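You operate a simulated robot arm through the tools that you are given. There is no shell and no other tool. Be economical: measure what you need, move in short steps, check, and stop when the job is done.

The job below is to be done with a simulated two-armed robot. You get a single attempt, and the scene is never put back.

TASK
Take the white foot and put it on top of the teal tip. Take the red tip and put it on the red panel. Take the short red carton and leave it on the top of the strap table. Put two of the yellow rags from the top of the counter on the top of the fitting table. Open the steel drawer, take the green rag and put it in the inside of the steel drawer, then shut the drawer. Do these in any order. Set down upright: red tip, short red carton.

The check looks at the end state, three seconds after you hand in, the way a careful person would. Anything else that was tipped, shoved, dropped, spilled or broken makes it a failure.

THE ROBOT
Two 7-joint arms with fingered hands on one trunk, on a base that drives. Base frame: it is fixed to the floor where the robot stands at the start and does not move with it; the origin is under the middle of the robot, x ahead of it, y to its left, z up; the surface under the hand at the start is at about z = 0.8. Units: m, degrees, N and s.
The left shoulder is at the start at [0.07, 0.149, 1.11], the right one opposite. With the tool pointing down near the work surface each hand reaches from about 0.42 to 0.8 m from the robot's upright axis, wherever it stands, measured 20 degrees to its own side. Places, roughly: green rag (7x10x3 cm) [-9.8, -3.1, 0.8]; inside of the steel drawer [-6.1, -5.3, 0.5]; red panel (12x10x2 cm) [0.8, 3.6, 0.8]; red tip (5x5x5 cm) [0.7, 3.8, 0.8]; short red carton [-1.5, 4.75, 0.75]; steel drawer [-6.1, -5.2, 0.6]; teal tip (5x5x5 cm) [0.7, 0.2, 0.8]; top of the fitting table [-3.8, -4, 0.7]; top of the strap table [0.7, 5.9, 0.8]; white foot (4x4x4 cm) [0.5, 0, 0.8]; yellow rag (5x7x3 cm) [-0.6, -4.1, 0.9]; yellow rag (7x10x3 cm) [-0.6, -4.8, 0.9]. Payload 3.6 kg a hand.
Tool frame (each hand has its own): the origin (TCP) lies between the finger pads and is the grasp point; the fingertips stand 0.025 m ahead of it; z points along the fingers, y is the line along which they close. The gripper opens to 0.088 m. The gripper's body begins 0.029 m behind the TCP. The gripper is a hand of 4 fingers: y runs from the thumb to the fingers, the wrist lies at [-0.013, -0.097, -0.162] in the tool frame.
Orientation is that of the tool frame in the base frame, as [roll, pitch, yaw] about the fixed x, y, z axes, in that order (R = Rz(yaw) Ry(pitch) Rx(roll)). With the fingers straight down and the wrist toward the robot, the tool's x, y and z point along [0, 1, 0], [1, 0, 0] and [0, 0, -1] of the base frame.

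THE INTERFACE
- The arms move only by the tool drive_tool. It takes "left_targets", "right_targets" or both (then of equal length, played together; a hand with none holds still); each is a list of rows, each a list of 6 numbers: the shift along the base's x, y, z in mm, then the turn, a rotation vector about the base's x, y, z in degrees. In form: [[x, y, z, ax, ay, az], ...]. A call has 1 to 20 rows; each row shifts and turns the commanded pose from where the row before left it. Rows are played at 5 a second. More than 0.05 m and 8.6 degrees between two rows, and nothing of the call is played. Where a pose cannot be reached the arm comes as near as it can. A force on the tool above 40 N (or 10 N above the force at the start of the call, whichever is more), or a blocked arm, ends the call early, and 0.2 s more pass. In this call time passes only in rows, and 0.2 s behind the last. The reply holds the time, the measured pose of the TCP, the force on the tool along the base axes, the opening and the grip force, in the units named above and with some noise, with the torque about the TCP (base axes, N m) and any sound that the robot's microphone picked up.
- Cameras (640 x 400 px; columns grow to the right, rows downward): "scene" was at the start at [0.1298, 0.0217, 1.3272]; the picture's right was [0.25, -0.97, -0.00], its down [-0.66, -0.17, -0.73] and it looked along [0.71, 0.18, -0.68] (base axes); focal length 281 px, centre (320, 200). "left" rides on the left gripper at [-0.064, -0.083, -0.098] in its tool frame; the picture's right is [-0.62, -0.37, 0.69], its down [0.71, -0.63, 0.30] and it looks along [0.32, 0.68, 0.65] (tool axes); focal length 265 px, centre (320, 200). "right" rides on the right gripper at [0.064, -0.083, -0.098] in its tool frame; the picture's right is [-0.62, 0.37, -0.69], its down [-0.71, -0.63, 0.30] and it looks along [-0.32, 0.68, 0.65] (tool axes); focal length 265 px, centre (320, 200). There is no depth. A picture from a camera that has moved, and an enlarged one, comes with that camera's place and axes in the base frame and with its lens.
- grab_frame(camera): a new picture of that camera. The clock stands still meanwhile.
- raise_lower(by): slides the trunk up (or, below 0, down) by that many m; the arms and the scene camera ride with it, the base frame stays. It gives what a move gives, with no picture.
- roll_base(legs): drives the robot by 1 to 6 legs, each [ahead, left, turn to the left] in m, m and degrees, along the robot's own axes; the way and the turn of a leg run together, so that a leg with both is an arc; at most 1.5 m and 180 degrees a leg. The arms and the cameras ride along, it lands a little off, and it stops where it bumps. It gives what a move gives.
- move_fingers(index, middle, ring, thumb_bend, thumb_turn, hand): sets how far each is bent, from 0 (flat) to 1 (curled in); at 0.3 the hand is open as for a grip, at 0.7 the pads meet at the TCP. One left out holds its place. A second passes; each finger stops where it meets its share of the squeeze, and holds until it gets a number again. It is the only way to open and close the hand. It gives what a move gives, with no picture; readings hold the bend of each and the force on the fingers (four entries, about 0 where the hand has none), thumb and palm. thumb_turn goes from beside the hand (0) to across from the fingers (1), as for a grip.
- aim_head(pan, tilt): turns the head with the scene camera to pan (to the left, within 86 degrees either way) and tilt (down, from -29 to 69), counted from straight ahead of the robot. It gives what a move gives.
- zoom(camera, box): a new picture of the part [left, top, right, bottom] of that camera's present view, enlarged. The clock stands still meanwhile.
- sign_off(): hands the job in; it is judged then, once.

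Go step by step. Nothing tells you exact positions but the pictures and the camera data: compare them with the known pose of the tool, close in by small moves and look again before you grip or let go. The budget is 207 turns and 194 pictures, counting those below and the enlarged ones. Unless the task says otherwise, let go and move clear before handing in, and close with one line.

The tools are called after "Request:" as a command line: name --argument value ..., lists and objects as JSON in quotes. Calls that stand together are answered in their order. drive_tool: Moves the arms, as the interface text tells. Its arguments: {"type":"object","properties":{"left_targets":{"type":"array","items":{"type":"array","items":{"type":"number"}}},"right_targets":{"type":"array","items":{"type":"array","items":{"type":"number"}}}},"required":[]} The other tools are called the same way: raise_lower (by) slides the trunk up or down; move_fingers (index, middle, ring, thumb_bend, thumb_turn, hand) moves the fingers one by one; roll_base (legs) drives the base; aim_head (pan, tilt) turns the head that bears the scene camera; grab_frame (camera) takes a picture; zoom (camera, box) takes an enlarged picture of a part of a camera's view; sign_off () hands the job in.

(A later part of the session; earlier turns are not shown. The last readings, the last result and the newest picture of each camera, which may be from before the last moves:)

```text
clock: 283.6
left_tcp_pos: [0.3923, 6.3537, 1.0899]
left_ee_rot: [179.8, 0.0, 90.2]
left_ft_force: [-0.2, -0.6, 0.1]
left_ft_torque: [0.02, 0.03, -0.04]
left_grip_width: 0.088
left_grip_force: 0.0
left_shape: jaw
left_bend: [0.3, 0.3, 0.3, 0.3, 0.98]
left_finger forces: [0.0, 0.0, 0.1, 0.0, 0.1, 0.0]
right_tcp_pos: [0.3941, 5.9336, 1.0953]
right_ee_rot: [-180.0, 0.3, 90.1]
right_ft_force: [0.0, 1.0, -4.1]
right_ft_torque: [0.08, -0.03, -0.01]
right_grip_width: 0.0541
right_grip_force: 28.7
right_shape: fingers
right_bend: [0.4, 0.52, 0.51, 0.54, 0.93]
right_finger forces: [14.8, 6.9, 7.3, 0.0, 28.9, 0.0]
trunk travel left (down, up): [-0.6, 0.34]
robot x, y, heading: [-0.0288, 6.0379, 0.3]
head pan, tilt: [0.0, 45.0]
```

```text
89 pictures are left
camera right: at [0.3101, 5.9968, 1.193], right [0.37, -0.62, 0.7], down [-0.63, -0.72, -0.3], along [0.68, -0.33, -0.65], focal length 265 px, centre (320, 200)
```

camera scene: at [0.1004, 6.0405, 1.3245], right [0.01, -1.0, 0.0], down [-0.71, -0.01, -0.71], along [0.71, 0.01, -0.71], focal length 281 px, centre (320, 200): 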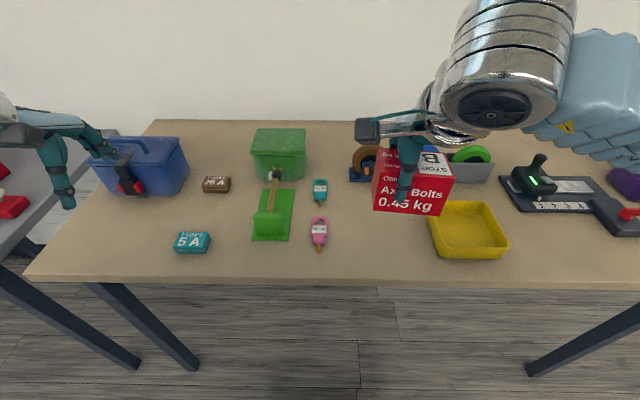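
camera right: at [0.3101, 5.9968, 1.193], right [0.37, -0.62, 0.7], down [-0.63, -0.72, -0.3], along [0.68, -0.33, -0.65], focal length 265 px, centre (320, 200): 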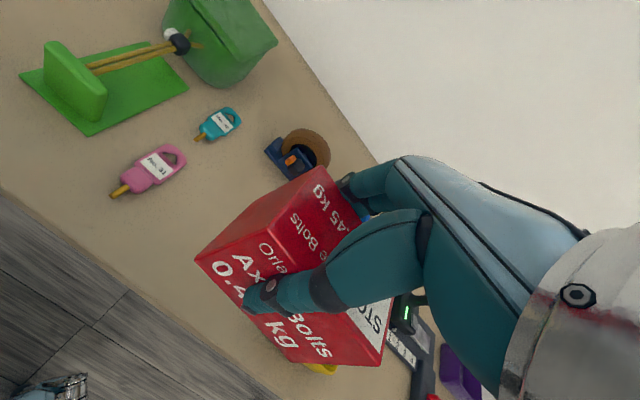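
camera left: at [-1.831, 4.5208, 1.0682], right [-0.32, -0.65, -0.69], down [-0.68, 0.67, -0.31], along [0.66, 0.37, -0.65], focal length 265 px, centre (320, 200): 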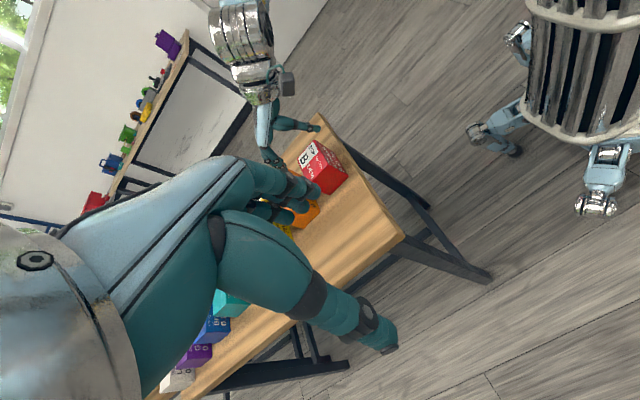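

Two-view check puts this tabletop near z≈0.85 and the free spot centre near (0.50,5.917). Moving the carton above it.

Request:
drive_tool --right_targets '[[27, -4, -20, 0, 0, 0], [27, -4, -30, 0, 0, 0], [26, -4, -30, 0, 0, 0], [26, -5, -35, 0, 0, 0], [0, 0, -25, 0, 0, 0]]'

Request:
zoom --camera "scene" --box '[290, 140, 450, 240]'

Request:
grab_frame --camera "right"

```text
clock: 284.8
left_tcp_pos: [0.3933, 6.3557, 1.0895]
left_ee_rot: [179.9, 0.2, 90.2]
left_ft_force: [-0.4, -0.6, -0.5]
left_ft_torque: [-0.01, -0.01, -0.01]
left_grip_width: 0.0876
left_grip_force: 0.2
left_shape: jaw
left_bend: [0.3, 0.3, 0.3, 0.3, 0.98]
left_finger forces: [0.0, 0.1, 0.1, 0.0, 0.1, 0.0]
right_tcp_pos: [0.503, 5.9191, 0.9566]
right_ee_rot: [179.9, 0.3, 90.1]
right_ft_force: [-0.2, -1.6, -4.6]
right_ft_torque: [0.04, -0.01, 0.01]
right_grip_width: 0.0539
right_grip_force: 28.6
right_shape: fingers
right_bend: [0.4, 0.52, 0.51, 0.54, 0.93]
right_finger forces: [14.7, 6.8, 7.1, 0.1, 28.5, 0.0]
trunk travel left (down, up): [-0.6, 0.34]
robot x, y, heading: [-0.0302, 6.036, 0.5]
head pan, tilt: [0.0, 45.0]
```

```text
4.00 times, centred on (370, 190) of scene
camera zoom: at [0.1002, 6.0409, 1.3245], right [0.01, -1.0, 0.0], down [-0.71, -0.01, -0.71], along [0.71, 0.01, -0.71], focal length 1125 px, centre (120, 240)
```

zoom: 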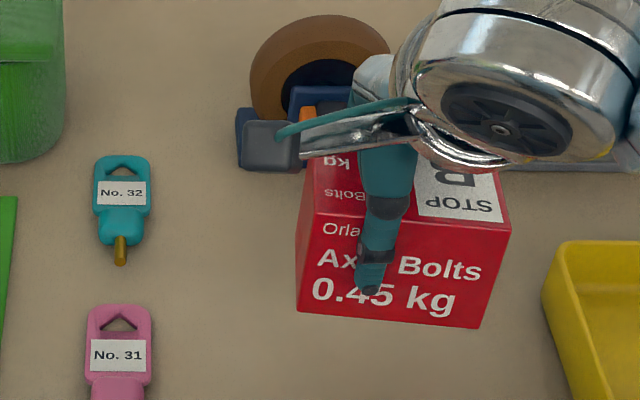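

```text
87 pictures are left
camera right: at [0.4179, 5.9824, 1.0543], right [0.37, -0.62, 0.7], down [-0.63, -0.72, -0.3], along [0.68, -0.33, -0.65], focal length 265 px, centre (320, 200)
```

right: 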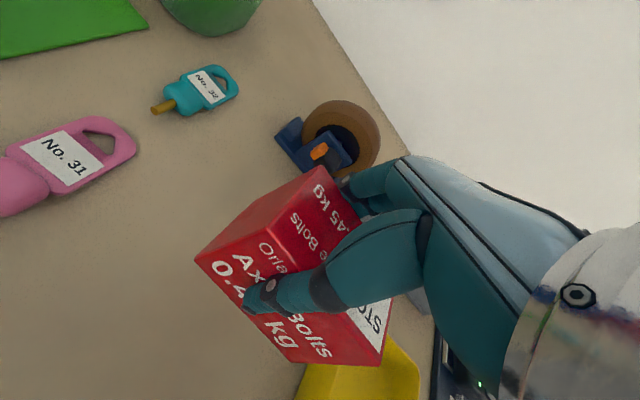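

Spot is clear all round. Lowering gradually, watching the force.

Request:
drive_tool --right_targets '[[-5, 0, -8, 0, 0, 0], [0, 0, -8, 0, 0, 0], [0, 0, -6, 0, 0, 0], [0, 0, -4, 0, 0, 0], [0, 0, 0, 0, 0, 0]]'

Request:
zoom --camera "scene" --box '[290, 150, 450, 250]'

```text
clock: 286.0
left_tcp_pos: [0.3936, 6.3542, 1.0893]
left_ee_rot: [179.9, 0.1, 90.2]
left_ft_force: [0.1, -0.3, 0.1]
left_ft_torque: [-0.01, 0.0, 0.0]
left_grip_width: 0.088
left_grip_force: 0.1
left_shape: jaw
left_bend: [0.3, 0.3, 0.3, 0.3, 0.98]
left_finger forces: [0.1, 0.1, 0.0, 0.1, 0.0, 0.0]
right_tcp_pos: [0.4946, 5.9168, 0.9304]
right_ee_rot: [179.9, 0.3, 90.1]
right_ft_force: [0.1, 0.0, -4.6]
right_ft_torque: [0.04, -0.03, -0.03]
right_grip_width: 0.0539
right_grip_force: 28.5
right_shape: fingers
right_bend: [0.4, 0.52, 0.51, 0.54, 0.93]
right_finger forces: [14.6, 6.8, 7.2, 0.1, 28.5, 0.1]
trunk travel left (down, up): [-0.6, 0.34]
robot x, y, heading: [-0.0313, 6.0402, 0.5]
head pan, tilt: [0.0, 45.0]
```

```text
4.00 times, centred on (370, 200) of scene
camera zoom: at [0.1007, 6.0411, 1.3244], right [0.01, -1.0, 0.0], down [-0.71, -0.01, -0.71], along [0.71, 0.01, -0.71], focal length 1125 px, centre (120, 200)
```

zoom: 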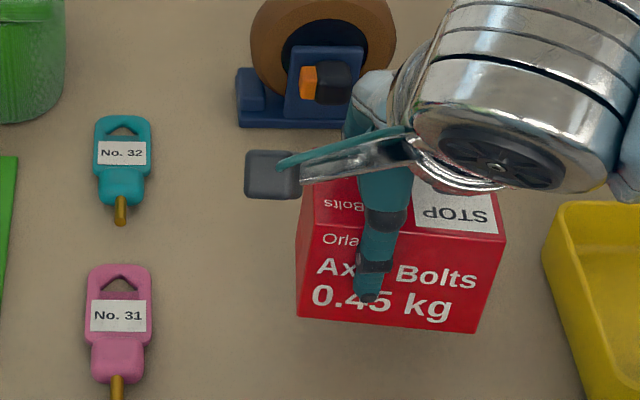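

Still hanging free. Continuing down.

Request:
drive_tool --right_targets '[[0, 0, -5, 0, 0, 0], [0, 0, -5, 0, 0, 0], [0, 0, -5, 0, 0, 0], [0, 0, 0, 0, 0, 0]]'

Request:
drive_tool --right_targets '[[0, 0, -4, 0, 0, 0], [0, 0, -4, 0, 0, 0], [0, 0, 0, 0, 0, 0]]'

Request:
grab_frame --camera "right"

```text
clock: 287.0
left_tcp_pos: [0.3926, 6.3533, 1.0905]
left_ee_rot: [179.9, 0.3, 90.3]
left_ft_force: [0.3, 0.4, 0.4]
left_ft_torque: [0.03, -0.01, -0.02]
left_grip_width: 0.0878
left_grip_force: 0.0
left_shape: jaw
left_bend: [0.3, 0.3, 0.3, 0.3, 0.98]
left_finger forces: [0.0, 0.0, 0.0, 0.0, 0.0, 0.1]
right_tcp_pos: [0.4974, 5.9159, 0.9137]
right_ee_rot: [180.0, 0.3, 90.1]
right_ft_force: [-0.1, -0.2, -4.2]
right_ft_torque: [0.03, 0.0, -0.02]
right_grip_width: 0.0542
right_grip_force: 29.1
right_shape: fingers
right_bend: [0.4, 0.52, 0.51, 0.54, 0.93]
right_finger forces: [14.6, 6.8, 7.2, 0.0, 28.5, 0.0]
trunk travel left (down, up): [-0.6, 0.34]
robot x, y, heading: [-0.0317, 6.0365, 0.5]
head pan, tilt: [0.0, 45.0]
```

```text
clock: 287.8
left_tcp_pos: [0.3924, 6.3553, 1.0898]
left_ee_rot: [179.9, 0.2, 90.1]
left_ft_force: [0.1, -0.1, -0.4]
left_ft_torque: [-0.01, 0.0, 0.0]
left_grip_width: 0.0878
left_grip_force: 0.1
left_shape: jaw
left_bend: [0.3, 0.3, 0.3, 0.3, 0.98]
left_finger forces: [0.0, 0.0, 0.0, 0.1, 0.1, 0.0]
right_tcp_pos: [0.4969, 5.916, 0.9065]
right_ee_rot: [180.0, 0.3, 90.0]
right_ft_force: [0.1, 0.1, -5.2]
right_ft_torque: [0.1, 0.0, 0.0]
right_grip_width: 0.0544
right_grip_force: 28.4
right_shape: fingers
right_bend: [0.4, 0.52, 0.51, 0.54, 0.93]
right_finger forces: [14.6, 6.7, 7.2, 0.0, 28.5, 0.1]
trunk travel left (down, up): [-0.6, 0.34]
robot x, y, heading: [-0.0305, 6.0375, 0.7]
head pan, tilt: [0.0, 45.0]
```

```text
85 pictures are left
camera right: at [0.4124, 5.9805, 1.0032], right [0.37, -0.62, 0.7], down [-0.63, -0.72, -0.3], along [0.68, -0.33, -0.65], focal length 265 px, centre (320, 200)
```

right: 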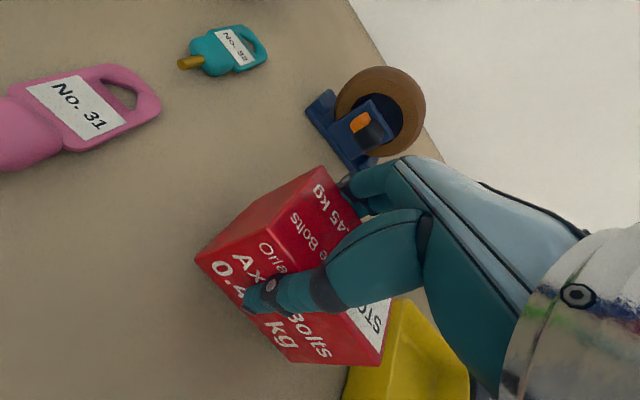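

Tabletop re-estimated at ≈0.848; the carton bottom should be about 8 mm above it. Fine steps down.

Request:
drive_tool --right_targets '[[0, 0, -2, 0, 0, 0], [0, 0, -2, 0, 0, 0], [0, 0, -2, 0, 0, 0], [0, 0, 0, 0, 0, 0]]'

Request:
drive_tool --right_targets '[[0, 0, -1.5, 0, 0, 0], [0, 0, -1.5, 0, 0, 0], [0, 0, 0, 0, 0, 0]]'

```text
clock: 288.8
left_tcp_pos: [0.3931, 6.3539, 1.0898]
left_ee_rot: [180.0, 0.2, 90.3]
left_ft_force: [0.5, 0.2, 0.3]
left_ft_torque: [0.0, -0.04, 0.0]
left_grip_width: 0.0879
left_grip_force: 0.1
left_shape: jaw
left_bend: [0.3, 0.3, 0.3, 0.3, 0.98]
left_finger forces: [0.0, 0.0, 0.0, 0.0, 0.0, 0.0]
right_tcp_pos: [0.4948, 5.9161, 0.8993]
right_ee_rot: [-179.9, 0.2, 90.2]
right_ft_force: [-0.3, -0.3, -3.9]
right_ft_torque: [0.08, -0.05, -0.01]
right_grip_width: 0.0541
right_grip_force: 28.7
right_shape: fingers
right_bend: [0.4, 0.52, 0.51, 0.54, 0.93]
right_finger forces: [14.6, 6.8, 7.3, 0.1, 28.5, 0.0]
trunk travel left (down, up): [-0.6, 0.34]
robot x, y, heading: [-0.0291, 6.0358, 0.3]
head pan, tilt: [0.0, 45.0]
```

```text
clock: 289.6
left_tcp_pos: [0.394, 6.3544, 1.0892]
left_ee_rot: [179.9, 0.1, 90.2]
left_ft_force: [-0.3, -0.3, -0.2]
left_ft_torque: [-0.02, 0.01, 0.01]
left_grip_width: 0.0879
left_grip_force: 0.2
left_shape: jaw
left_bend: [0.3, 0.3, 0.3, 0.3, 0.98]
left_finger forces: [0.0, 0.0, 0.1, 0.0, 0.1, 0.0]
right_tcp_pos: [0.4958, 5.9174, 0.8976]
right_ee_rot: [179.8, 0.2, 90.1]
right_ft_force: [-1.5, 0.1, -1.0]
right_ft_torque: [-0.1, -0.02, -0.06]
right_grip_width: 0.0538
right_grip_force: 28.8
right_shape: fingers
right_bend: [0.4, 0.52, 0.51, 0.54, 0.93]
right_finger forces: [14.4, 6.7, 7.3, 0.1, 29.1, 0.0]
trunk travel left (down, up): [-0.6, 0.34]
robot x, y, heading: [-0.0272, 6.0376, 0.5]
head pan, tilt: [0.0, 45.0]
```

The weight is coming off: contact. One more millimetre, then release gently.

Request:
drive_tool --right_targets '[[0, 0, -1, 0, 0, 0], [0, 0, 0, 0, 0, 0]]'

Request:
move_fingers --hand "right" --index 0.36 --middle 0.44 --ring 0.44 --thumb_bend 0.47

Request:
zoom --camera "scene" --box '[290, 150, 450, 250]'

```text
clock: 290.2
left_tcp_pos: [0.394, 6.3545, 1.0903]
left_ee_rot: [179.7, 0.3, 90.3]
left_ft_force: [0.2, 0.1, 0.1]
left_ft_torque: [-0.02, 0.03, 0.02]
left_grip_width: 0.0877
left_grip_force: 0.0
left_shape: jaw
left_bend: [0.3, 0.3, 0.3, 0.3, 0.98]
left_finger forces: [0.0, 0.0, 0.0, 0.1, 0.0, 0.1]
right_tcp_pos: [0.4941, 5.9182, 0.8965]
right_ee_rot: [179.9, 0.4, 90.2]
right_ft_force: [1.4, 0.0, 0.7]
right_ft_torque: [-0.08, -0.21, -0.01]
right_grip_width: 0.054
right_grip_force: 29.2
right_shape: fingers
right_bend: [0.4, 0.52, 0.51, 0.54, 0.93]
right_finger forces: [14.4, 7.3, 8.1, 0.1, 29.2, 0.0]
trunk travel left (down, up): [-0.6, 0.34]
robot x, y, heading: [-0.0267, 6.0384, 0.5]
head pan, tilt: [0.0, 45.0]
```

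```text
clock: 291.2
left_tcp_pos: [0.3926, 6.3546, 1.0908]
left_ee_rot: [179.9, 0.1, 90.2]
left_ft_force: [-0.7, -0.6, -0.4]
left_ft_torque: [-0.02, 0.02, 0.0]
left_grip_width: 0.0881
left_grip_force: 0.1
left_shape: jaw
left_bend: [0.3, 0.3, 0.3, 0.3, 0.98]
left_finger forces: [0.0, 0.0, 0.1, 0.0, 0.1, 0.1]
right_tcp_pos: [0.4944, 5.9166, 0.8953]
right_ee_rot: [180.0, 0.4, 90.1]
right_ft_force: [-2.6, 1.0, 1.4]
right_ft_torque: [-0.02, -0.07, -0.01]
right_grip_width: 0.0664
right_grip_force: 4.2
right_shape: fingers
right_bend: [0.34, 0.44, 0.44, 0.45, 0.97]
right_finger forces: [3.0, 0.4, 0.2, 0.0, 5.1, 0.0]
trunk travel left (down, up): [-0.6, 0.34]
robot x, y, heading: [-0.0301, 6.0365, 0.5]
head pan, tilt: [0.0, 45.0]
```

```text
4.00 times, centred on (370, 200) of scene
camera zoom: at [0.0997, 6.0413, 1.3245], right [0.01, -1.0, 0.0], down [-0.71, -0.01, -0.71], along [0.71, 0.01, -0.71], focal length 1125 px, centre (120, 200)
```

zoom: 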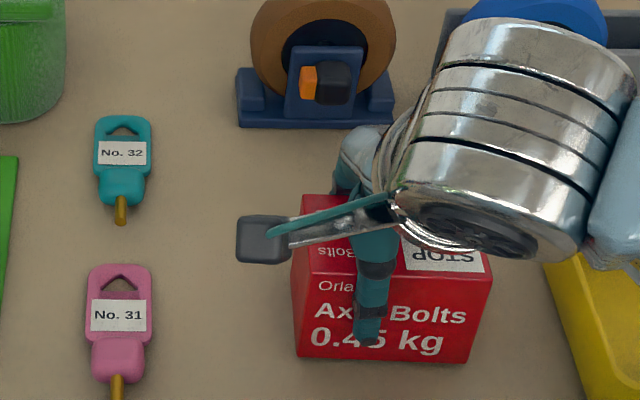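

The carton rests flat. Opening fully and lifting away.

Request:
move_fingers --hand "right" --index 0.25 --middle 0.28 --ring 0.28 --thumb_bend 0.28

Request:
drive_tool --right_targets '[[0, 0, 8, 0, 0, 0], [0, 0, 15, 0, 0, 0], [0, 0, 30, 0, 0, 0], [0, 0, 45, 0, 0, 0], [0, 0, 45, 0, 0, 0], [-20, 0, 40, 0, 0, 0], [-40, 0, 10, 0, 0, 0], [-40, 0, 0, 0, 0, 0]]'

Request:
zoom --camera "scene" --box '[290, 150, 450, 250]'

```text
clock: 292.2
left_tcp_pos: [0.3928, 6.3547, 1.0902]
left_ee_rot: [179.8, 0.2, 90.1]
left_ft_force: [0.2, -0.7, -0.6]
left_ft_torque: [0.01, 0.01, -0.01]
left_grip_width: 0.088
left_grip_force: 0.0
left_shape: jaw
left_bend: [0.3, 0.3, 0.3, 0.3, 0.98]
left_finger forces: [0.0, 0.0, 0.0, 0.0, 0.1, 0.1]
right_tcp_pos: [0.4942, 5.916, 0.8963]
right_ee_rot: [179.9, 0.4, 90.1]
right_ft_force: [-0.2, -0.1, -0.4]
right_ft_torque: [-0.01, 0.03, 0.01]
right_grip_width: 0.0919
right_grip_force: 0.0
right_shape: fingers
right_bend: [0.25, 0.28, 0.28, 0.28, 0.97]
right_finger forces: [0.0, 0.0, 0.1, 0.0, 0.0, 0.1]
trunk travel left (down, up): [-0.6, 0.34]
robot x, y, heading: [-0.0315, 6.0408, 0.4]
head pan, tilt: [0.0, 45.0]
```

```text
clock: 294.0
left_tcp_pos: [0.3919, 6.3548, 1.09]
left_ee_rot: [179.9, 0.2, 90.2]
left_ft_force: [0.4, -0.9, 0.4]
left_ft_torque: [0.01, -0.02, -0.01]
left_grip_width: 0.0881
left_grip_force: 0.2
left_shape: jaw
left_bend: [0.3, 0.3, 0.3, 0.3, 0.98]
left_finger forces: [0.1, 0.1, 0.1, 0.0, 0.0, 0.1]
right_tcp_pos: [0.3926, 5.9147, 1.089]
right_ee_rot: [-180.0, 0.3, 90.1]
right_ft_force: [0.2, 0.7, -0.6]
right_ft_torque: [0.03, 0.03, 0.01]
right_grip_width: 0.0922
right_grip_force: 0.0
right_shape: fingers
right_bend: [0.25, 0.28, 0.28, 0.28, 0.97]
right_finger forces: [0.1, 0.1, 0.0, 0.1, 0.0, 0.1]
trunk travel left (down, up): [-0.6, 0.34]
robot x, y, heading: [-0.0332, 6.0389, 0.6]
head pan, tilt: [0.0, 45.0]
```

```text
4.00 times, centred on (370, 200) of scene
camera zoom: at [0.0996, 6.0411, 1.3245], right [0.01, -1.0, 0.0], down [-0.71, -0.01, -0.71], along [0.71, 0.01, -0.71], focal length 1125 px, centre (120, 200)
```

zoom: 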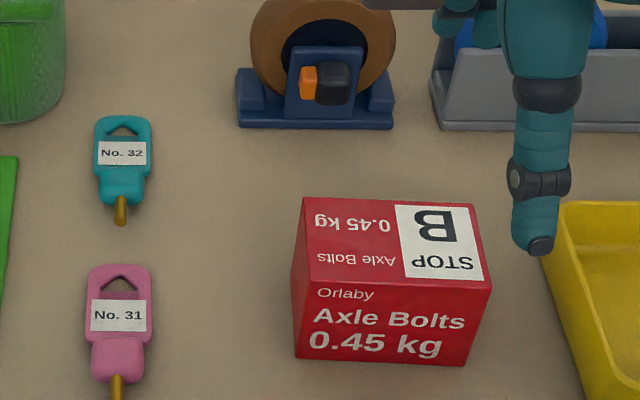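

Carton stands upright on the strap table. Now the long drive back toward the yellow rags: backing out, turning toward -y.

Request:
roll_base --legs '[[-0.42, 0, 0], [0, 0, -90], [1.5, 0, 0], [1.5, 0, 0]]'

Request:
aim_head --pan 0 --tilt 15

Request:
grab_frame --camera "scene"

```text
clock: 343.7
left_tcp_pos: [-0.3369, 2.7186, 1.0702]
left_ee_rot: [-178.1, 1.0, -8.0]
left_ft_force: [1.0, -1.1, -0.9]
left_ft_torque: [0.11, 0.09, -0.06]
left_grip_width: 0.0878
left_grip_force: 0.0
left_shape: jaw
left_bend: [0.3, 0.3, 0.3, 0.3, 0.98]
left_finger forces: [0.0, 0.0, 0.1, 0.1, 0.1, 0.0]
right_tcp_pos: [-0.7708, 2.7877, 1.0724]
right_ee_rot: [-177.5, 1.4, -8.1]
right_ft_force: [0.6, -1.7, 0.1]
right_ft_torque: [0.1, 0.09, -0.04]
right_grip_width: 0.0922
right_grip_force: 0.0
right_shape: fingers
right_bend: [0.25, 0.28, 0.28, 0.28, 0.98]
right_finger forces: [0.1, 0.1, 0.0, 0.1, 0.0, 0.0]
trunk travel left (down, up): [-0.6, 0.34]
robot x, y, heading: [-0.6022, 3.2404, -99.5]
head pan, tilt: [0.0, 45.0]
stopped in leg 4: the robot was blocked; the commanded pose is now the measured one
```

```text
clock: 344.7
left_tcp_pos: [-0.3554, 2.7599, 1.0938]
left_ee_rot: [179.5, 0.0, -8.2]
left_ft_force: [0.6, 0.5, -0.6]
left_ft_torque: [0.0, -0.03, -0.03]
left_grip_width: 0.0875
left_grip_force: 0.0
left_shape: jaw
left_bend: [0.3, 0.3, 0.3, 0.3, 0.98]
left_finger forces: [0.0, 0.0, 0.0, 0.0, 0.1, 0.1]
right_tcp_pos: [-0.7897, 2.83, 1.0858]
right_ee_rot: [-179.9, 0.2, -8.5]
right_ft_force: [-0.3, 0.1, -0.3]
right_ft_torque: [-0.01, -0.02, -0.03]
right_grip_width: 0.0921
right_grip_force: 0.0
right_shape: fingers
right_bend: [0.25, 0.28, 0.28, 0.28, 0.98]
right_finger forces: [0.0, 0.0, 0.0, 0.1, 0.0, 0.0]
trunk travel left (down, up): [-0.6, 0.34]
robot x, y, heading: [-0.6038, 3.2387, -99.6]
head pan, tilt: [0.0, 15.0]
```

```text
82 pictures are left
camera scene: at [-0.6299, 3.1069, 1.3724], right [-0.99, 0.17, 0.0], down [0.05, 0.25, -0.97], along [-0.16, -0.95, -0.25], focal length 281 px, centre (320, 200)
```

scene: 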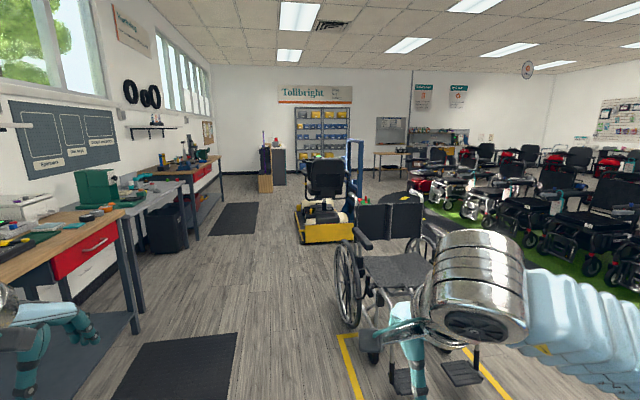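

The robot drifted right and bumped, probably on the blue-mat table. I'll look right to see its state before moving away.

Request:
aim_head --pan -70 --tilt 45

Request:
grab_frame --camera "scene"

```text
clock: 346.1
left_tcp_pos: [-0.3528, 2.7563, 1.0889]
left_ee_rot: [179.7, 0.0, -8.3]
left_ft_force: [-0.5, -0.2, 0.7]
left_ft_torque: [0.01, 0.0, -0.01]
left_grip_width: 0.0879
left_grip_force: 0.0
left_shape: jaw
left_bend: [0.3, 0.3, 0.3, 0.3, 0.98]
left_finger forces: [0.1, 0.0, 0.0, 0.0, 0.1, 0.0]
right_tcp_pos: [-0.787, 2.8272, 1.0845]
right_ee_rot: [-179.5, 0.4, -8.5]
right_ft_force: [0.1, 0.2, -0.5]
right_ft_torque: [-0.02, 0.02, 0.0]
right_grip_width: 0.0924
right_grip_force: 0.0
right_shape: fingers
right_bend: [0.25, 0.28, 0.28, 0.28, 0.98]
right_finger forces: [0.0, 0.0, 0.0, 0.0, 0.0, 0.1]
trunk travel left (down, up): [-0.6, 0.34]
robot x, y, heading: [-0.6056, 3.2352, -99.6]
head pan, tilt: [-70.0, 45.0]
```

```text
81 pictures are left
camera scene: at [-0.6917, 3.1771, 1.3244], right [-0.18, 0.98, 0.0], down [0.7, 0.13, -0.71], along [-0.7, -0.13, -0.71], focal length 281 px, centre (320, 200)
```

scene: 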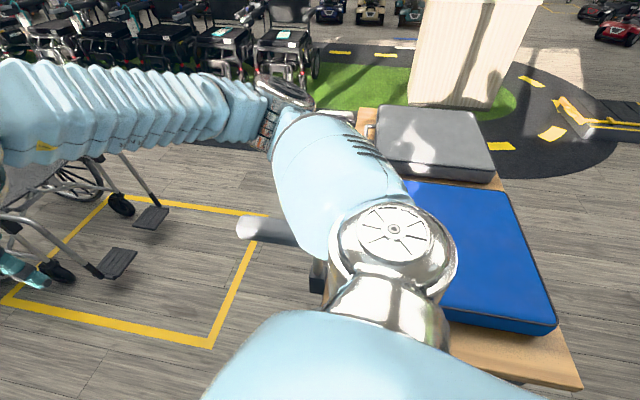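

Table and mats look undisturbed. Moving left away from it and straightening, then continuing in shorter legs with heading corrections.

Request:
roll_base --legs '[[0, 0.2, 0], [0, 0, 9.6]]'

Request:
aim_head --pan 0 --tilt 20

```text
clock: 350.7
left_tcp_pos: [-0.0708, 2.7688, 1.0904]
left_ee_rot: [179.7, 0.0, 1.3]
left_ft_force: [0.0, 0.6, 0.4]
left_ft_torque: [0.01, 0.01, -0.02]
left_grip_width: 0.0877
left_grip_force: 0.0
left_shape: jaw
left_bend: [0.3, 0.3, 0.3, 0.3, 0.98]
left_finger forces: [0.1, 0.0, 0.1, 0.0, 0.0, 0.0]
right_tcp_pos: [-0.5107, 2.7647, 1.0839]
right_ee_rot: [-179.7, 0.4, 1.0]
right_ft_force: [0.3, -0.4, -0.3]
right_ft_torque: [-0.02, -0.02, 0.04]
right_grip_width: 0.0924
right_grip_force: 0.2
right_shape: fingers
right_bend: [0.25, 0.28, 0.28, 0.28, 0.98]
right_finger forces: [0.0, 0.0, 0.0, 0.1, 0.0, 0.1]
trunk travel left (down, up): [-0.6, 0.34]
robot x, y, heading: [-0.398, 3.2025, -90.0]
head pan, tilt: [-70.0, 45.0]
```

```text
clock: 352.1
left_tcp_pos: [-0.0714, 2.7686, 1.0888]
left_ee_rot: [179.7, 0.1, 1.2]
left_ft_force: [-0.2, 0.3, -0.4]
left_ft_torque: [-0.01, 0.0, 0.0]
left_grip_width: 0.088
left_grip_force: 0.1
left_shape: jaw
left_bend: [0.3, 0.3, 0.3, 0.3, 0.98]
left_finger forces: [0.0, 0.0, 0.0, 0.0, 0.1, 0.1]
right_tcp_pos: [-0.5108, 2.7657, 1.0852]
right_ee_rot: [-179.5, 0.4, 0.9]
right_ft_force: [-0.4, -0.8, -0.5]
right_ft_torque: [-0.01, -0.01, 0.0]
right_grip_width: 0.092
right_grip_force: 0.0
right_shape: fingers
right_bend: [0.25, 0.28, 0.28, 0.28, 0.98]
right_finger forces: [0.1, 0.1, 0.0, 0.0, 0.0, 0.0]
trunk travel left (down, up): [-0.6, 0.34]
robot x, y, heading: [-0.3954, 3.2036, -90.0]
head pan, tilt: [0.0, 20.0]
```

Request:
roll_base --legs '[[1.5, 0, 0]]'

Request:
roll_base --legs '[[1.5, 0, 0]]'

Request:
grab_frame --camera "scene"

```text
clock: 371.1
left_tcp_pos: [-0.0646, 1.2813, 1.0896]
left_ee_rot: [179.7, 0.1, 1.5]
left_ft_force: [-0.3, 0.0, 0.5]
left_ft_torque: [0.0, 0.02, -0.01]
left_grip_width: 0.0877
left_grip_force: 0.1
left_shape: jaw
left_bend: [0.3, 0.3, 0.3, 0.3, 0.98]
left_finger forces: [0.0, 0.1, 0.0, 0.0, 0.0, 0.1]
right_tcp_pos: [-0.5055, 1.2746, 1.0861]
right_ee_rot: [-179.7, 0.4, 1.4]
right_ft_force: [0.2, -0.8, -0.5]
right_ft_torque: [-0.02, -0.02, -0.01]
right_grip_width: 0.0925
right_grip_force: 0.1
right_shape: fingers
right_bend: [0.25, 0.28, 0.28, 0.28, 0.98]
right_finger forces: [0.0, 0.0, 0.1, 0.0, 0.1, 0.1]
trunk travel left (down, up): [-0.6, 0.34]
robot x, y, heading: [-0.393, 1.7163, -89.6]
head pan, tilt: [0.0, 20.0]
```

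```text
clock: 390.5
left_tcp_pos: [-0.027, -0.2238, 1.0895]
left_ee_rot: [179.8, 0.2, 2.9]
left_ft_force: [-0.2, 0.1, 0.1]
left_ft_torque: [-0.01, -0.01, -0.02]
left_grip_width: 0.0878
left_grip_force: 0.1
left_shape: jaw
left_bend: [0.3, 0.3, 0.3, 0.3, 0.98]
left_finger forces: [0.0, 0.0, 0.0, 0.0, 0.0, 0.0]
right_tcp_pos: [-0.4669, -0.2414, 1.0859]
right_ee_rot: [-179.6, 0.4, 2.8]
right_ft_force: [-0.1, 0.8, 1.2]
right_ft_torque: [0.03, 0.02, 0.0]
right_grip_width: 0.0923
right_grip_force: 0.2
right_shape: fingers
right_bend: [0.25, 0.28, 0.28, 0.28, 0.98]
right_finger forces: [0.1, 0.0, 0.1, 0.1, 0.0, 0.0]
trunk travel left (down, up): [-0.6, 0.34]
robot x, y, heading: [-0.3642, 0.2018, -88.2]
head pan, tilt: [0.0, 20.0]
```

```text
80 pictures are left
camera scene: at [-0.3631, 0.0573, 1.363], right [-1.0, -0.03, 0.0], down [-0.01, 0.34, -0.94], along [0.03, -0.94, -0.34], focal length 281 px, centre (320, 200)
```

scene: 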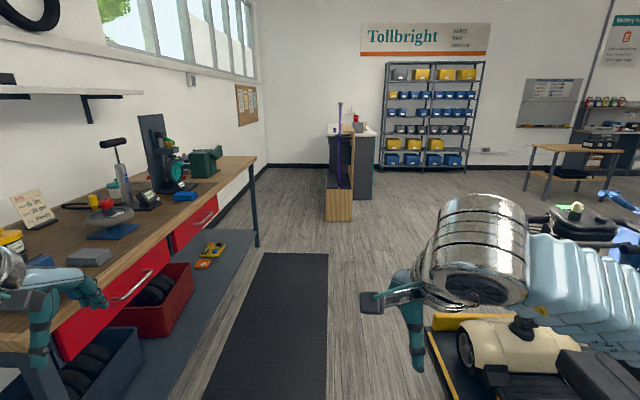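

The counter is ahead near x≈-0.6. Driving 2.2 m further in legs, staying left of the scooter.

Request:
roll_base --legs '[[1.1, 0.0, -2], [1.1, 0, 0]]'

Request:
grab_frame --camera "scene"

```text
clock: 418.2
left_tcp_pos: [-0.0512, -2.4052, 1.0894]
left_ee_rot: [179.8, 0.0, 1.2]
left_ft_force: [0.9, -0.5, 0.1]
left_ft_torque: [0.02, -0.02, 0.0]
left_grip_width: 0.0878
left_grip_force: 0.0
left_shape: jaw
left_bend: [0.3, 0.3, 0.3, 0.3, 0.98]
left_finger forces: [0.0, 0.0, 0.0, 0.0, 0.0, 0.1]
right_tcp_pos: [-0.49, -2.4097, 1.0849]
right_ee_rot: [-179.6, 0.5, 0.9]
right_ft_force: [-0.3, -0.2, 0.2]
right_ft_torque: [0.02, 0.02, 0.0]
right_grip_width: 0.0925
right_grip_force: 0.0
right_shape: fingers
right_bend: [0.25, 0.28, 0.28, 0.28, 0.98]
right_finger forces: [0.0, 0.1, 0.1, 0.0, 0.1, 0.1]
trunk travel left (down, up): [-0.6, 0.34]
robot x, y, heading: [-0.3748, -1.9731, -89.9]
head pan, tilt: [0.0, 20.0]
```

```text
79 pictures are left
camera scene: at [-0.3777, -2.1137, 1.3631], right [-1.0, 0.0, 0.0], down [0.0, 0.34, -0.94], along [0.0, -0.94, -0.34], focal length 281 px, centre (320, 200)
```

scene: 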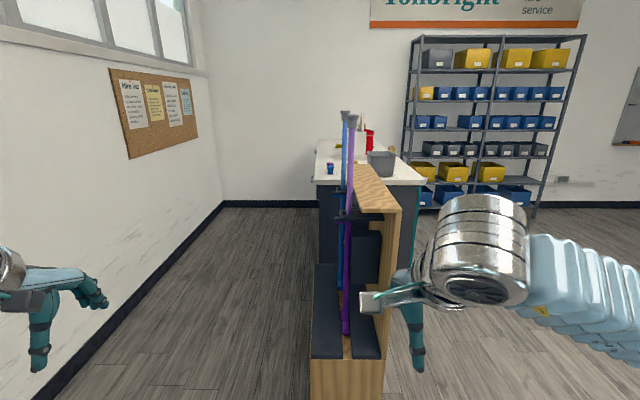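

Counter is ahead, with canes in a stand at its near end. I plan to work from its west side; checking the floor to the right first.

Request:
aim_head --pan -55 --tilt 25

Request:
grab_frame --camera "scene"

```text
clock: 419.5
left_tcp_pos: [-0.0508, -2.4051, 1.0884]
left_ee_rot: [179.7, 0.1, 1.2]
left_ft_force: [1.1, 0.5, -0.2]
left_ft_torque: [-0.03, -0.01, 0.0]
left_grip_width: 0.0878
left_grip_force: 0.1
left_shape: jaw
left_bend: [0.3, 0.3, 0.3, 0.3, 0.98]
left_finger forces: [0.0, 0.0, 0.0, 0.1, 0.0, 0.0]
right_tcp_pos: [-0.4911, -2.4095, 1.0867]
right_ee_rot: [-179.6, 0.3, 1.0]
right_ft_force: [1.0, 0.4, 0.1]
right_ft_torque: [-0.04, -0.02, 0.01]
right_grip_width: 0.0925
right_grip_force: 0.0
right_shape: fingers
right_bend: [0.25, 0.28, 0.28, 0.28, 0.98]
right_finger forces: [0.0, 0.1, 0.0, 0.0, 0.0, 0.0]
trunk travel left (down, up): [-0.6, 0.34]
robot x, y, heading: [-0.3784, -1.9748, -90.0]
head pan, tilt: [-55.0, 25.0]
```

```text
78 pictures are left
camera scene: at [-0.4534, -2.073, 1.355], right [-0.57, 0.82, 0.0], down [0.35, 0.24, -0.91], along [-0.74, -0.52, -0.42], focal length 281 px, centre (320, 200)
```

scene: 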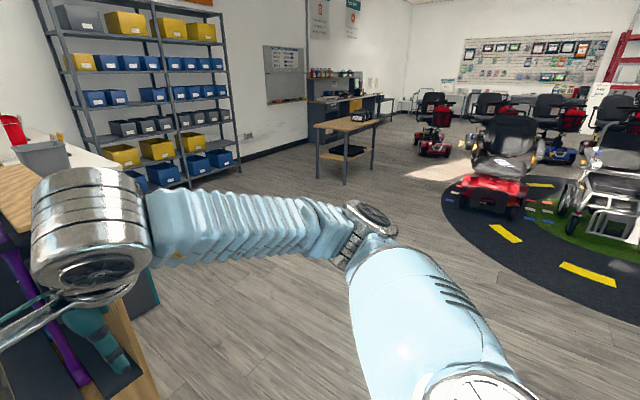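

Floor to the west is clear and the fitting table is visible. Moving around to the west side of the counter, raising the trunk for clearance.

Request:
raise_lower --by 0.12

Request:
roll_base --legs '[[-0.1, -0.6, 0], [0, -0.55, 0], [1.1, 0, 0], [0.9, 0, 0], [0, 0, 90]]'

Request:
aim_head --pan 0 --tilt 30

Request:
grab_frame --camera "scene"

```text
clock: 421.0
left_tcp_pos: [-0.0512, -2.4062, 1.2093]
left_ee_rot: [179.8, 0.0, 1.1]
left_ft_force: [0.2, -0.2, 0.2]
left_ft_torque: [0.0, 0.0, 0.02]
left_grip_width: 0.088
left_grip_force: 0.1
left_shape: jaw
left_bend: [0.3, 0.3, 0.3, 0.3, 0.98]
left_finger forces: [0.1, 0.0, 0.0, 0.1, 0.1, 0.0]
right_tcp_pos: [-0.4927, -2.4095, 1.2051]
right_ee_rot: [-179.7, 0.4, 0.9]
right_ft_force: [-1.1, 0.0, -0.5]
right_ft_torque: [0.03, 0.01, 0.02]
right_grip_width: 0.0924
right_grip_force: 0.1
right_shape: fingers
right_bend: [0.25, 0.28, 0.28, 0.28, 0.98]
right_finger forces: [0.1, 0.0, 0.0, 0.0, 0.0, 0.0]
trunk travel left (down, up): [-0.72, 0.22]
robot x, y, heading: [-0.3767, -1.9681, -90.2]
head pan, tilt: [-55.0, 25.0]
```

```text
clock: 471.0
left_tcp_pos: [-1.0925, -3.5359, 1.2096]
left_ee_rot: [179.8, 0.0, 90.5]
left_ft_force: [-0.3, -0.2, -0.9]
left_ft_torque: [0.03, -0.01, 0.01]
left_grip_width: 0.088
left_grip_force: 0.1
left_shape: jaw
left_bend: [0.3, 0.3, 0.3, 0.3, 0.98]
left_finger forces: [0.0, 0.0, 0.1, 0.0, 0.0, 0.0]
right_tcp_pos: [-1.0943, -3.9762, 1.2052]
right_ee_rot: [-179.6, 0.3, 90.2]
right_ft_force: [0.9, 0.2, 0.1]
right_ft_torque: [0.02, 0.02, -0.03]
right_grip_width: 0.0924
right_grip_force: 0.0
right_shape: fingers
right_bend: [0.25, 0.28, 0.28, 0.28, 0.98]
right_finger forces: [0.0, 0.1, 0.0, 0.0, 0.0, 0.1]
trunk travel left (down, up): [-0.72, 0.22]
robot x, y, heading: [-1.5317, -3.8551, -0.9]
head pan, tilt: [-55.0, 25.0]
```

```text
clock: 472.2
left_tcp_pos: [-1.0924, -3.5361, 1.2102]
left_ee_rot: [179.8, 0.2, 90.4]
left_ft_force: [-0.4, 0.4, -0.6]
left_ft_torque: [-0.01, 0.0, 0.03]
left_grip_width: 0.0879
left_grip_force: 0.2
left_shape: jaw
left_bend: [0.3, 0.3, 0.3, 0.3, 0.98]
left_finger forces: [0.0, 0.0, 0.1, 0.0, 0.1, 0.1]
right_tcp_pos: [-1.0941, -3.9761, 1.2044]
right_ee_rot: [-179.6, 0.4, 90.2]
right_ft_force: [-0.6, 0.2, 0.8]
right_ft_torque: [-0.02, 0.01, -0.02]
right_grip_width: 0.0923
right_grip_force: 0.2
right_shape: fingers
right_bend: [0.25, 0.28, 0.28, 0.28, 0.98]
right_finger forces: [0.0, 0.0, 0.0, 0.0, 0.0, 0.1]
trunk travel left (down, up): [-0.72, 0.22]
robot x, y, heading: [-1.5285, -3.8567, -0.9]
head pan, tilt: [0.0, 30.0]
```

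```text
77 pictures are left
camera scene: at [-1.3909, -3.8565, 1.4671], right [-0.02, -1.0, 0.0], down [-0.5, 0.01, -0.87], along [0.87, -0.01, -0.5], focal length 281 px, centre (320, 200)
```

scene: 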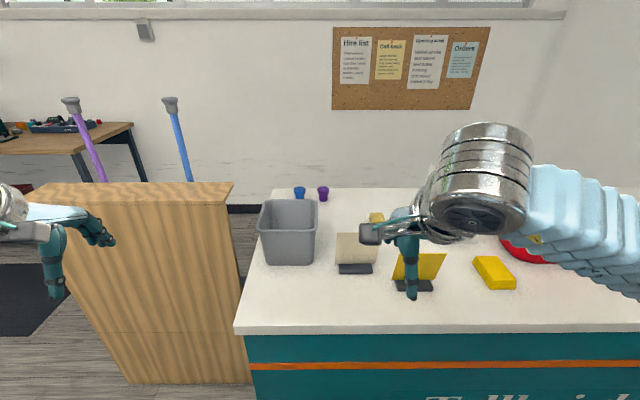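

I see a small yellow piece behind the signs near (-0.57,-4.06) and a yellow block near (-0.84,-4.34). Looking further right for the other listed rag.

Request:
aim_head --pan -40 --tilt 35

Request:
grab_frame --camera "scene"

Request:
grab_frame --camera "right"

```text
clock: 473.3
left_tcp_pos: [-1.092, -3.5355, 1.2088]
left_ee_rot: [179.7, 0.2, 90.4]
left_ft_force: [-0.5, 0.1, 0.2]
left_ft_torque: [-0.01, 0.03, -0.03]
left_grip_width: 0.0877
left_grip_force: 0.0
left_shape: jaw
left_bend: [0.3, 0.3, 0.3, 0.3, 0.98]
left_finger forces: [0.1, 0.1, 0.1, 0.1, 0.1, 0.1]
right_tcp_pos: [-1.095, -3.9753, 1.2044]
right_ee_rot: [-179.5, 0.4, 90.2]
right_ft_force: [0.4, 0.6, 0.4]
right_ft_torque: [0.0, -0.01, -0.01]
right_grip_width: 0.0922
right_grip_force: 0.1
right_shape: fingers
right_bend: [0.25, 0.28, 0.28, 0.28, 0.98]
right_finger forces: [0.1, 0.0, 0.0, 0.1, 0.1, 0.0]
trunk travel left (down, up): [-0.72, 0.22]
robot x, y, heading: [-1.5305, -3.8547, -0.9]
head pan, tilt: [-40.0, 35.0]
```

```text
76 pictures are left
camera scene: at [-1.4145, -3.9122, 1.4593], right [-0.65, -0.76, 0.0], down [-0.43, 0.37, -0.82], along [0.62, -0.54, -0.57], focal length 281 px, centre (320, 200)
```

scene: 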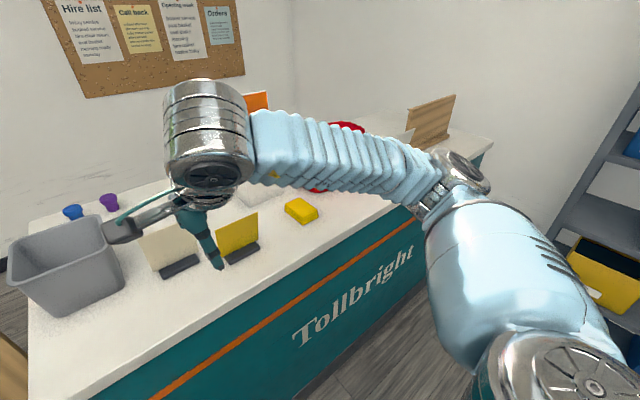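

```text
75 pictures are left
camera right: at [-1.1777, -3.9115, 1.3037], right [0.38, -0.61, 0.69], down [-0.63, -0.72, -0.3], along [0.68, -0.33, -0.66], focal length 265 px, centre (320, 200)
```

right: 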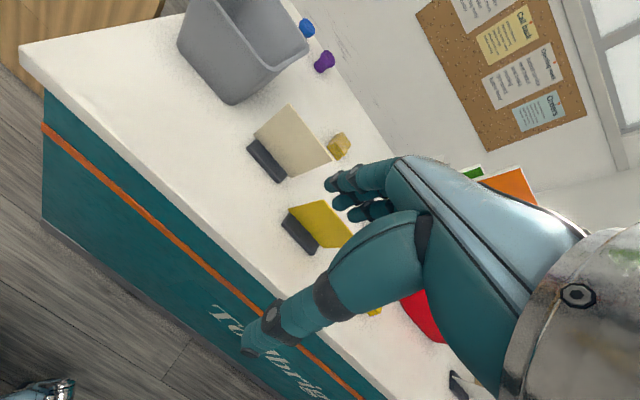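

My arm hides the counter. Strafing right 0.6 m for a better look at the rest of the counter.

Request:
roll_base --legs '[[0, -0.62, 1]]'

Request:
aim_head --pan 8 --tilt 32

Request:
grab_frame --camera "scene"

```text
clock: 481.8
left_tcp_pos: [-1.1012, -4.1559, 1.2109]
left_ee_rot: [179.7, 0.1, 91.5]
left_ft_force: [-0.6, 0.0, 0.1]
left_ft_torque: [0.01, -0.01, 0.04]
left_grip_width: 0.088
left_grip_force: 0.1
left_shape: jaw
left_bend: [0.3, 0.3, 0.3, 0.3, 0.98]
left_finger forces: [0.0, 0.1, 0.0, 0.1, 0.1, 0.0]
right_tcp_pos: [-1.0938, -4.5952, 1.2061]
right_ee_rot: [-179.6, 0.2, 91.3]
right_ft_force: [-1.0, 0.0, 0.1]
right_ft_torque: [0.02, -0.01, 0.01]
right_grip_width: 0.0921
right_grip_force: 0.0
right_shape: fingers
right_bend: [0.25, 0.28, 0.28, 0.28, 0.98]
right_finger forces: [0.0, 0.0, 0.1, 0.0, 0.0, 0.1]
trunk travel left (down, up): [-0.72, 0.22]
robot x, y, heading: [-1.5345, -4.4842, 0.3]
head pan, tilt: [-40.0, 35.0]
```

```text
clock: 482.9
left_tcp_pos: [-1.1005, -4.155, 1.2093]
left_ee_rot: [179.8, 0.1, 91.6]
left_ft_force: [0.0, 0.5, 0.9]
left_ft_torque: [-0.01, -0.02, 0.03]
left_grip_width: 0.0883
left_grip_force: 0.0
left_shape: jaw
left_bend: [0.3, 0.3, 0.3, 0.3, 0.98]
left_finger forces: [0.0, 0.0, 0.0, 0.1, 0.0, 0.0]
right_tcp_pos: [-1.0951, -4.5959, 1.2048]
right_ee_rot: [-179.6, 0.4, 91.4]
right_ft_force: [0.4, 0.7, -0.3]
right_ft_torque: [-0.04, -0.02, 0.03]
right_grip_width: 0.0925
right_grip_force: 0.0
right_shape: fingers
right_bend: [0.25, 0.28, 0.28, 0.28, 0.98]
right_finger forces: [0.0, 0.0, 0.0, 0.1, 0.1, 0.1]
trunk travel left (down, up): [-0.72, 0.22]
robot x, y, heading: [-1.5335, -4.4859, 0.5]
head pan, tilt: [8.0, 32.0]
```

```text
74 pictures are left
camera scene: at [-1.395, -4.4701, 1.4639], right [0.14, -0.99, 0.0], down [-0.52, -0.08, -0.85], along [0.84, 0.12, -0.53], focal length 281 px, centre (320, 200)
```

scene: 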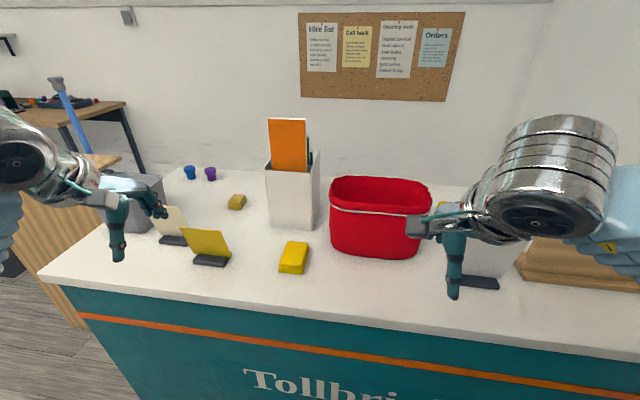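

Request:
zoom --camera "scene" --box '[200, 175, 330, 280]'

Request:
zoom --camera "scene" --box '[400, 170, 530, 275]'

```text
3.81 times, centred on (265, 228) of scene
camera zoom: at [-1.395, -4.4701, 1.4639], right [0.14, -0.99, 0.0], down [-0.52, -0.08, -0.85], along [0.84, 0.12, -0.53], focal length 1072 px, centre (530, 95)
```

zoom: 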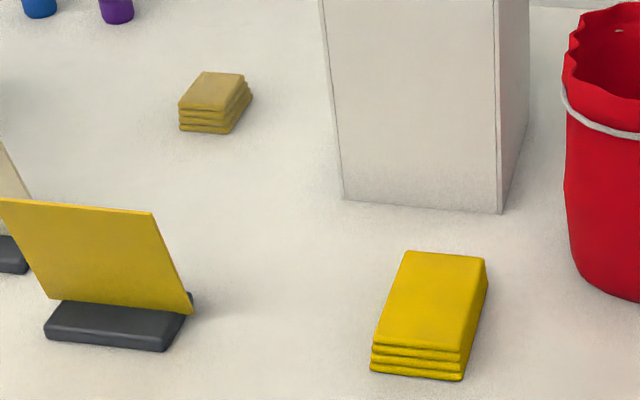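

```text
3.81 times, centred on (465, 222) of scene
camera zoom: at [-1.395, -4.4701, 1.4639], right [0.14, -0.99, 0.0], down [-0.52, -0.08, -0.85], along [0.84, 0.12, -0.53], focal length 1072 px, centre (-232, 114)
```

zoom: 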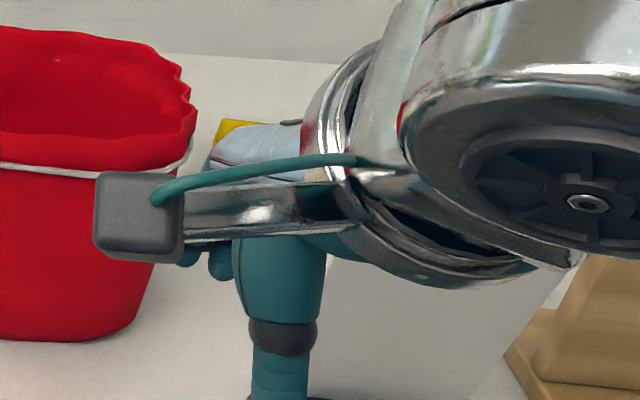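

There are three folded yellow rags: a small one near (-0.575,-4.04), a 7×10 one in front at about (-0.83,-4.314), and one behind the red basket. I'll take the front one first with the right hand turned 90° to close across its 6.5 cm width.

Request:
roll_base --legs '[[0.1, 0.27, 0]]'

Request:
move_fingers --hand "right" --index 0.28 --middle 0.3 --ring 0.3 --thumb_bend 0.28

Request:
drive_tool --right_targets '[[10, 0, 0, 0, 0, 8.5], [10, 0, 0, 0, 0, 8.5], [10, 0, 0, 0, 0, 8.5], [10, 0, 0, 0, 0, 8.5], [10, 0, 0, 0, 0, 8.5], [10, 0, 0, 0, 0, 8.5], [10, 0, 0, 0, 0, 8.5], [10, 0, 0, 0, 0, 8.5], [10, 0, 0, 0, 0, 8.5], [10, 0, 0, 0, 0, 8.5]]'

Request:
aim_head --pan -5 --tilt 42

Request:
grab_frame --camera "scene"

Request:
grab_frame --camera "right"

```text
clock: 486.9
left_tcp_pos: [-1.0001, -3.8911, 1.2097]
left_ee_rot: [179.8, 0.0, 91.1]
left_ft_force: [0.5, -0.5, -0.8]
left_ft_torque: [0.01, 0.02, 0.02]
left_grip_width: 0.0877
left_grip_force: 0.1
left_shape: jaw
left_bend: [0.3, 0.3, 0.3, 0.3, 0.98]
left_finger forces: [0.0, 0.0, 0.1, 0.0, 0.0, 0.0]
right_tcp_pos: [-0.9968, -4.3308, 1.204]
right_ee_rot: [-179.5, 0.3, 91.2]
right_ft_force: [0.3, 0.5, -0.6]
right_ft_torque: [0.03, 0.01, 0.0]
right_grip_width: 0.0924
right_grip_force: 0.0
right_shape: fingers
right_bend: [0.25, 0.28, 0.28, 0.28, 0.98]
right_finger forces: [0.0, 0.1, 0.1, 0.0, 0.0, 0.0]
trunk travel left (down, up): [-0.72, 0.22]
robot x, y, heading: [-1.4318, -4.2129, 0.3]
head pan, tilt: [8.0, 32.0]
```

```text
clock: 487.9
left_tcp_pos: [-1.0016, -3.8887, 1.2081]
left_ee_rot: [179.7, 0.2, 91.2]
left_ft_force: [-0.1, 0.2, -0.5]
left_ft_torque: [-0.03, 0.02, -0.01]
left_grip_width: 0.0881
left_grip_force: 0.0
left_shape: jaw
left_bend: [0.3, 0.3, 0.3, 0.3, 0.98]
left_finger forces: [0.0, 0.0, 0.1, 0.0, 0.1, 0.0]
right_tcp_pos: [-0.9971, -4.3285, 1.206]
right_ee_rot: [-179.6, 0.4, 91.2]
right_ft_force: [-0.3, 0.4, 0.6]
right_ft_torque: [0.02, -0.01, 0.03]
right_grip_width: 0.0887
right_grip_force: 0.1
right_shape: fingers
right_bend: [0.28, 0.3, 0.3, 0.28, 0.98]
right_finger forces: [0.1, 0.0, 0.1, 0.1, 0.0, 0.0]
trunk travel left (down, up): [-0.72, 0.22]
robot x, y, heading: [-1.4342, -4.2152, -0.0]
head pan, tilt: [8.0, 32.0]
```

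```text
clock: 490.1
left_tcp_pos: [-1.0024, -3.8914, 1.2112]
left_ee_rot: [179.7, -0.1, 91.4]
left_ft_force: [-1.0, -0.4, 0.2]
left_ft_torque: [0.01, -0.02, 0.0]
left_grip_width: 0.0879
left_grip_force: 0.1
left_shape: jaw
left_bend: [0.3, 0.3, 0.3, 0.3, 0.98]
left_finger forces: [0.0, 0.0, 0.0, 0.1, 0.0, 0.1]
right_tcp_pos: [-0.9566, -4.2931, 1.2164]
right_ee_rot: [-179.8, 0.2, 144.5]
right_ft_force: [0.1, 0.0, 0.0]
right_ft_torque: [-0.01, -0.01, -0.01]
right_grip_width: 0.0886
right_grip_force: 0.0
right_shape: fingers
right_bend: [0.28, 0.3, 0.3, 0.28, 0.98]
right_finger forces: [0.0, 0.0, 0.0, 0.0, 0.0, 0.0]
right hand out of reach, approached as far as the arm can: row 6, 7, 8, 9, 10
trunk travel left (down, up): [-0.72, 0.22]
robot x, y, heading: [-1.4314, -4.2128, -0.2]
head pan, tilt: [8.0, 32.0]
```

```text
clock: 490.9
left_tcp_pos: [-1.0031, -3.8898, 1.2095]
left_ee_rot: [179.7, 0.1, 91.1]
left_ft_force: [-0.3, -0.8, 0.6]
left_ft_torque: [0.0, 0.0, -0.02]
left_grip_width: 0.0882
left_grip_force: 0.1
left_shape: jaw
left_bend: [0.3, 0.3, 0.3, 0.3, 0.98]
left_finger forces: [0.0, 0.0, 0.0, 0.0, 0.1, 0.1]
right_tcp_pos: [-0.956, -4.2926, 1.2153]
right_ee_rot: [-179.7, 0.2, 144.6]
right_ft_force: [-0.4, -0.5, 0.0]
right_ft_torque: [-0.03, -0.03, 0.01]
right_grip_width: 0.0887
right_grip_force: 0.0
right_shape: fingers
right_bend: [0.28, 0.3, 0.3, 0.28, 0.98]
right_finger forces: [0.0, 0.0, 0.1, 0.0, 0.1, 0.1]
trunk travel left (down, up): [-0.72, 0.22]
robot x, y, heading: [-1.4325, -4.2177, -0.3]
head pan, tilt: [-5.0, 42.0]
```

```text
71 pictures are left
camera scene: at [-1.3025, -4.2201, 1.4488], right [-0.09, -1.0, 0.0], down [-0.67, 0.06, -0.74], along [0.74, -0.06, -0.67], focal length 281 px, centre (320, 200)
```

scene: 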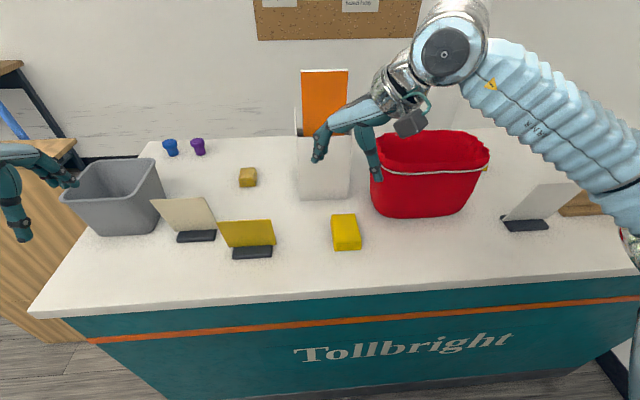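

```text
70 pictures are left
camera right: at [-1.057, -4.3214, 1.3149], right [0.72, -0.05, 0.69], down [0.22, -0.93, -0.3], along [0.66, 0.36, -0.66], focal length 265 px, centre (320, 200)
```

right: 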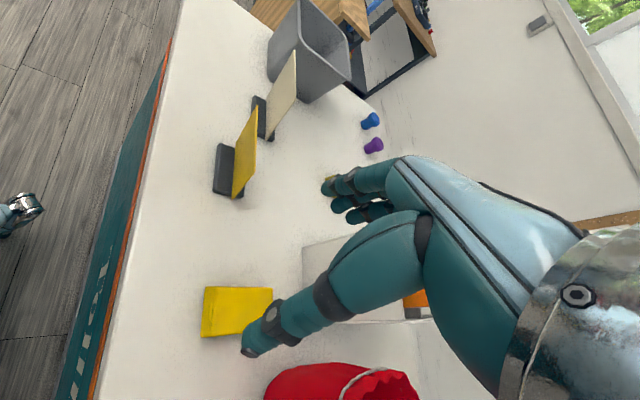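

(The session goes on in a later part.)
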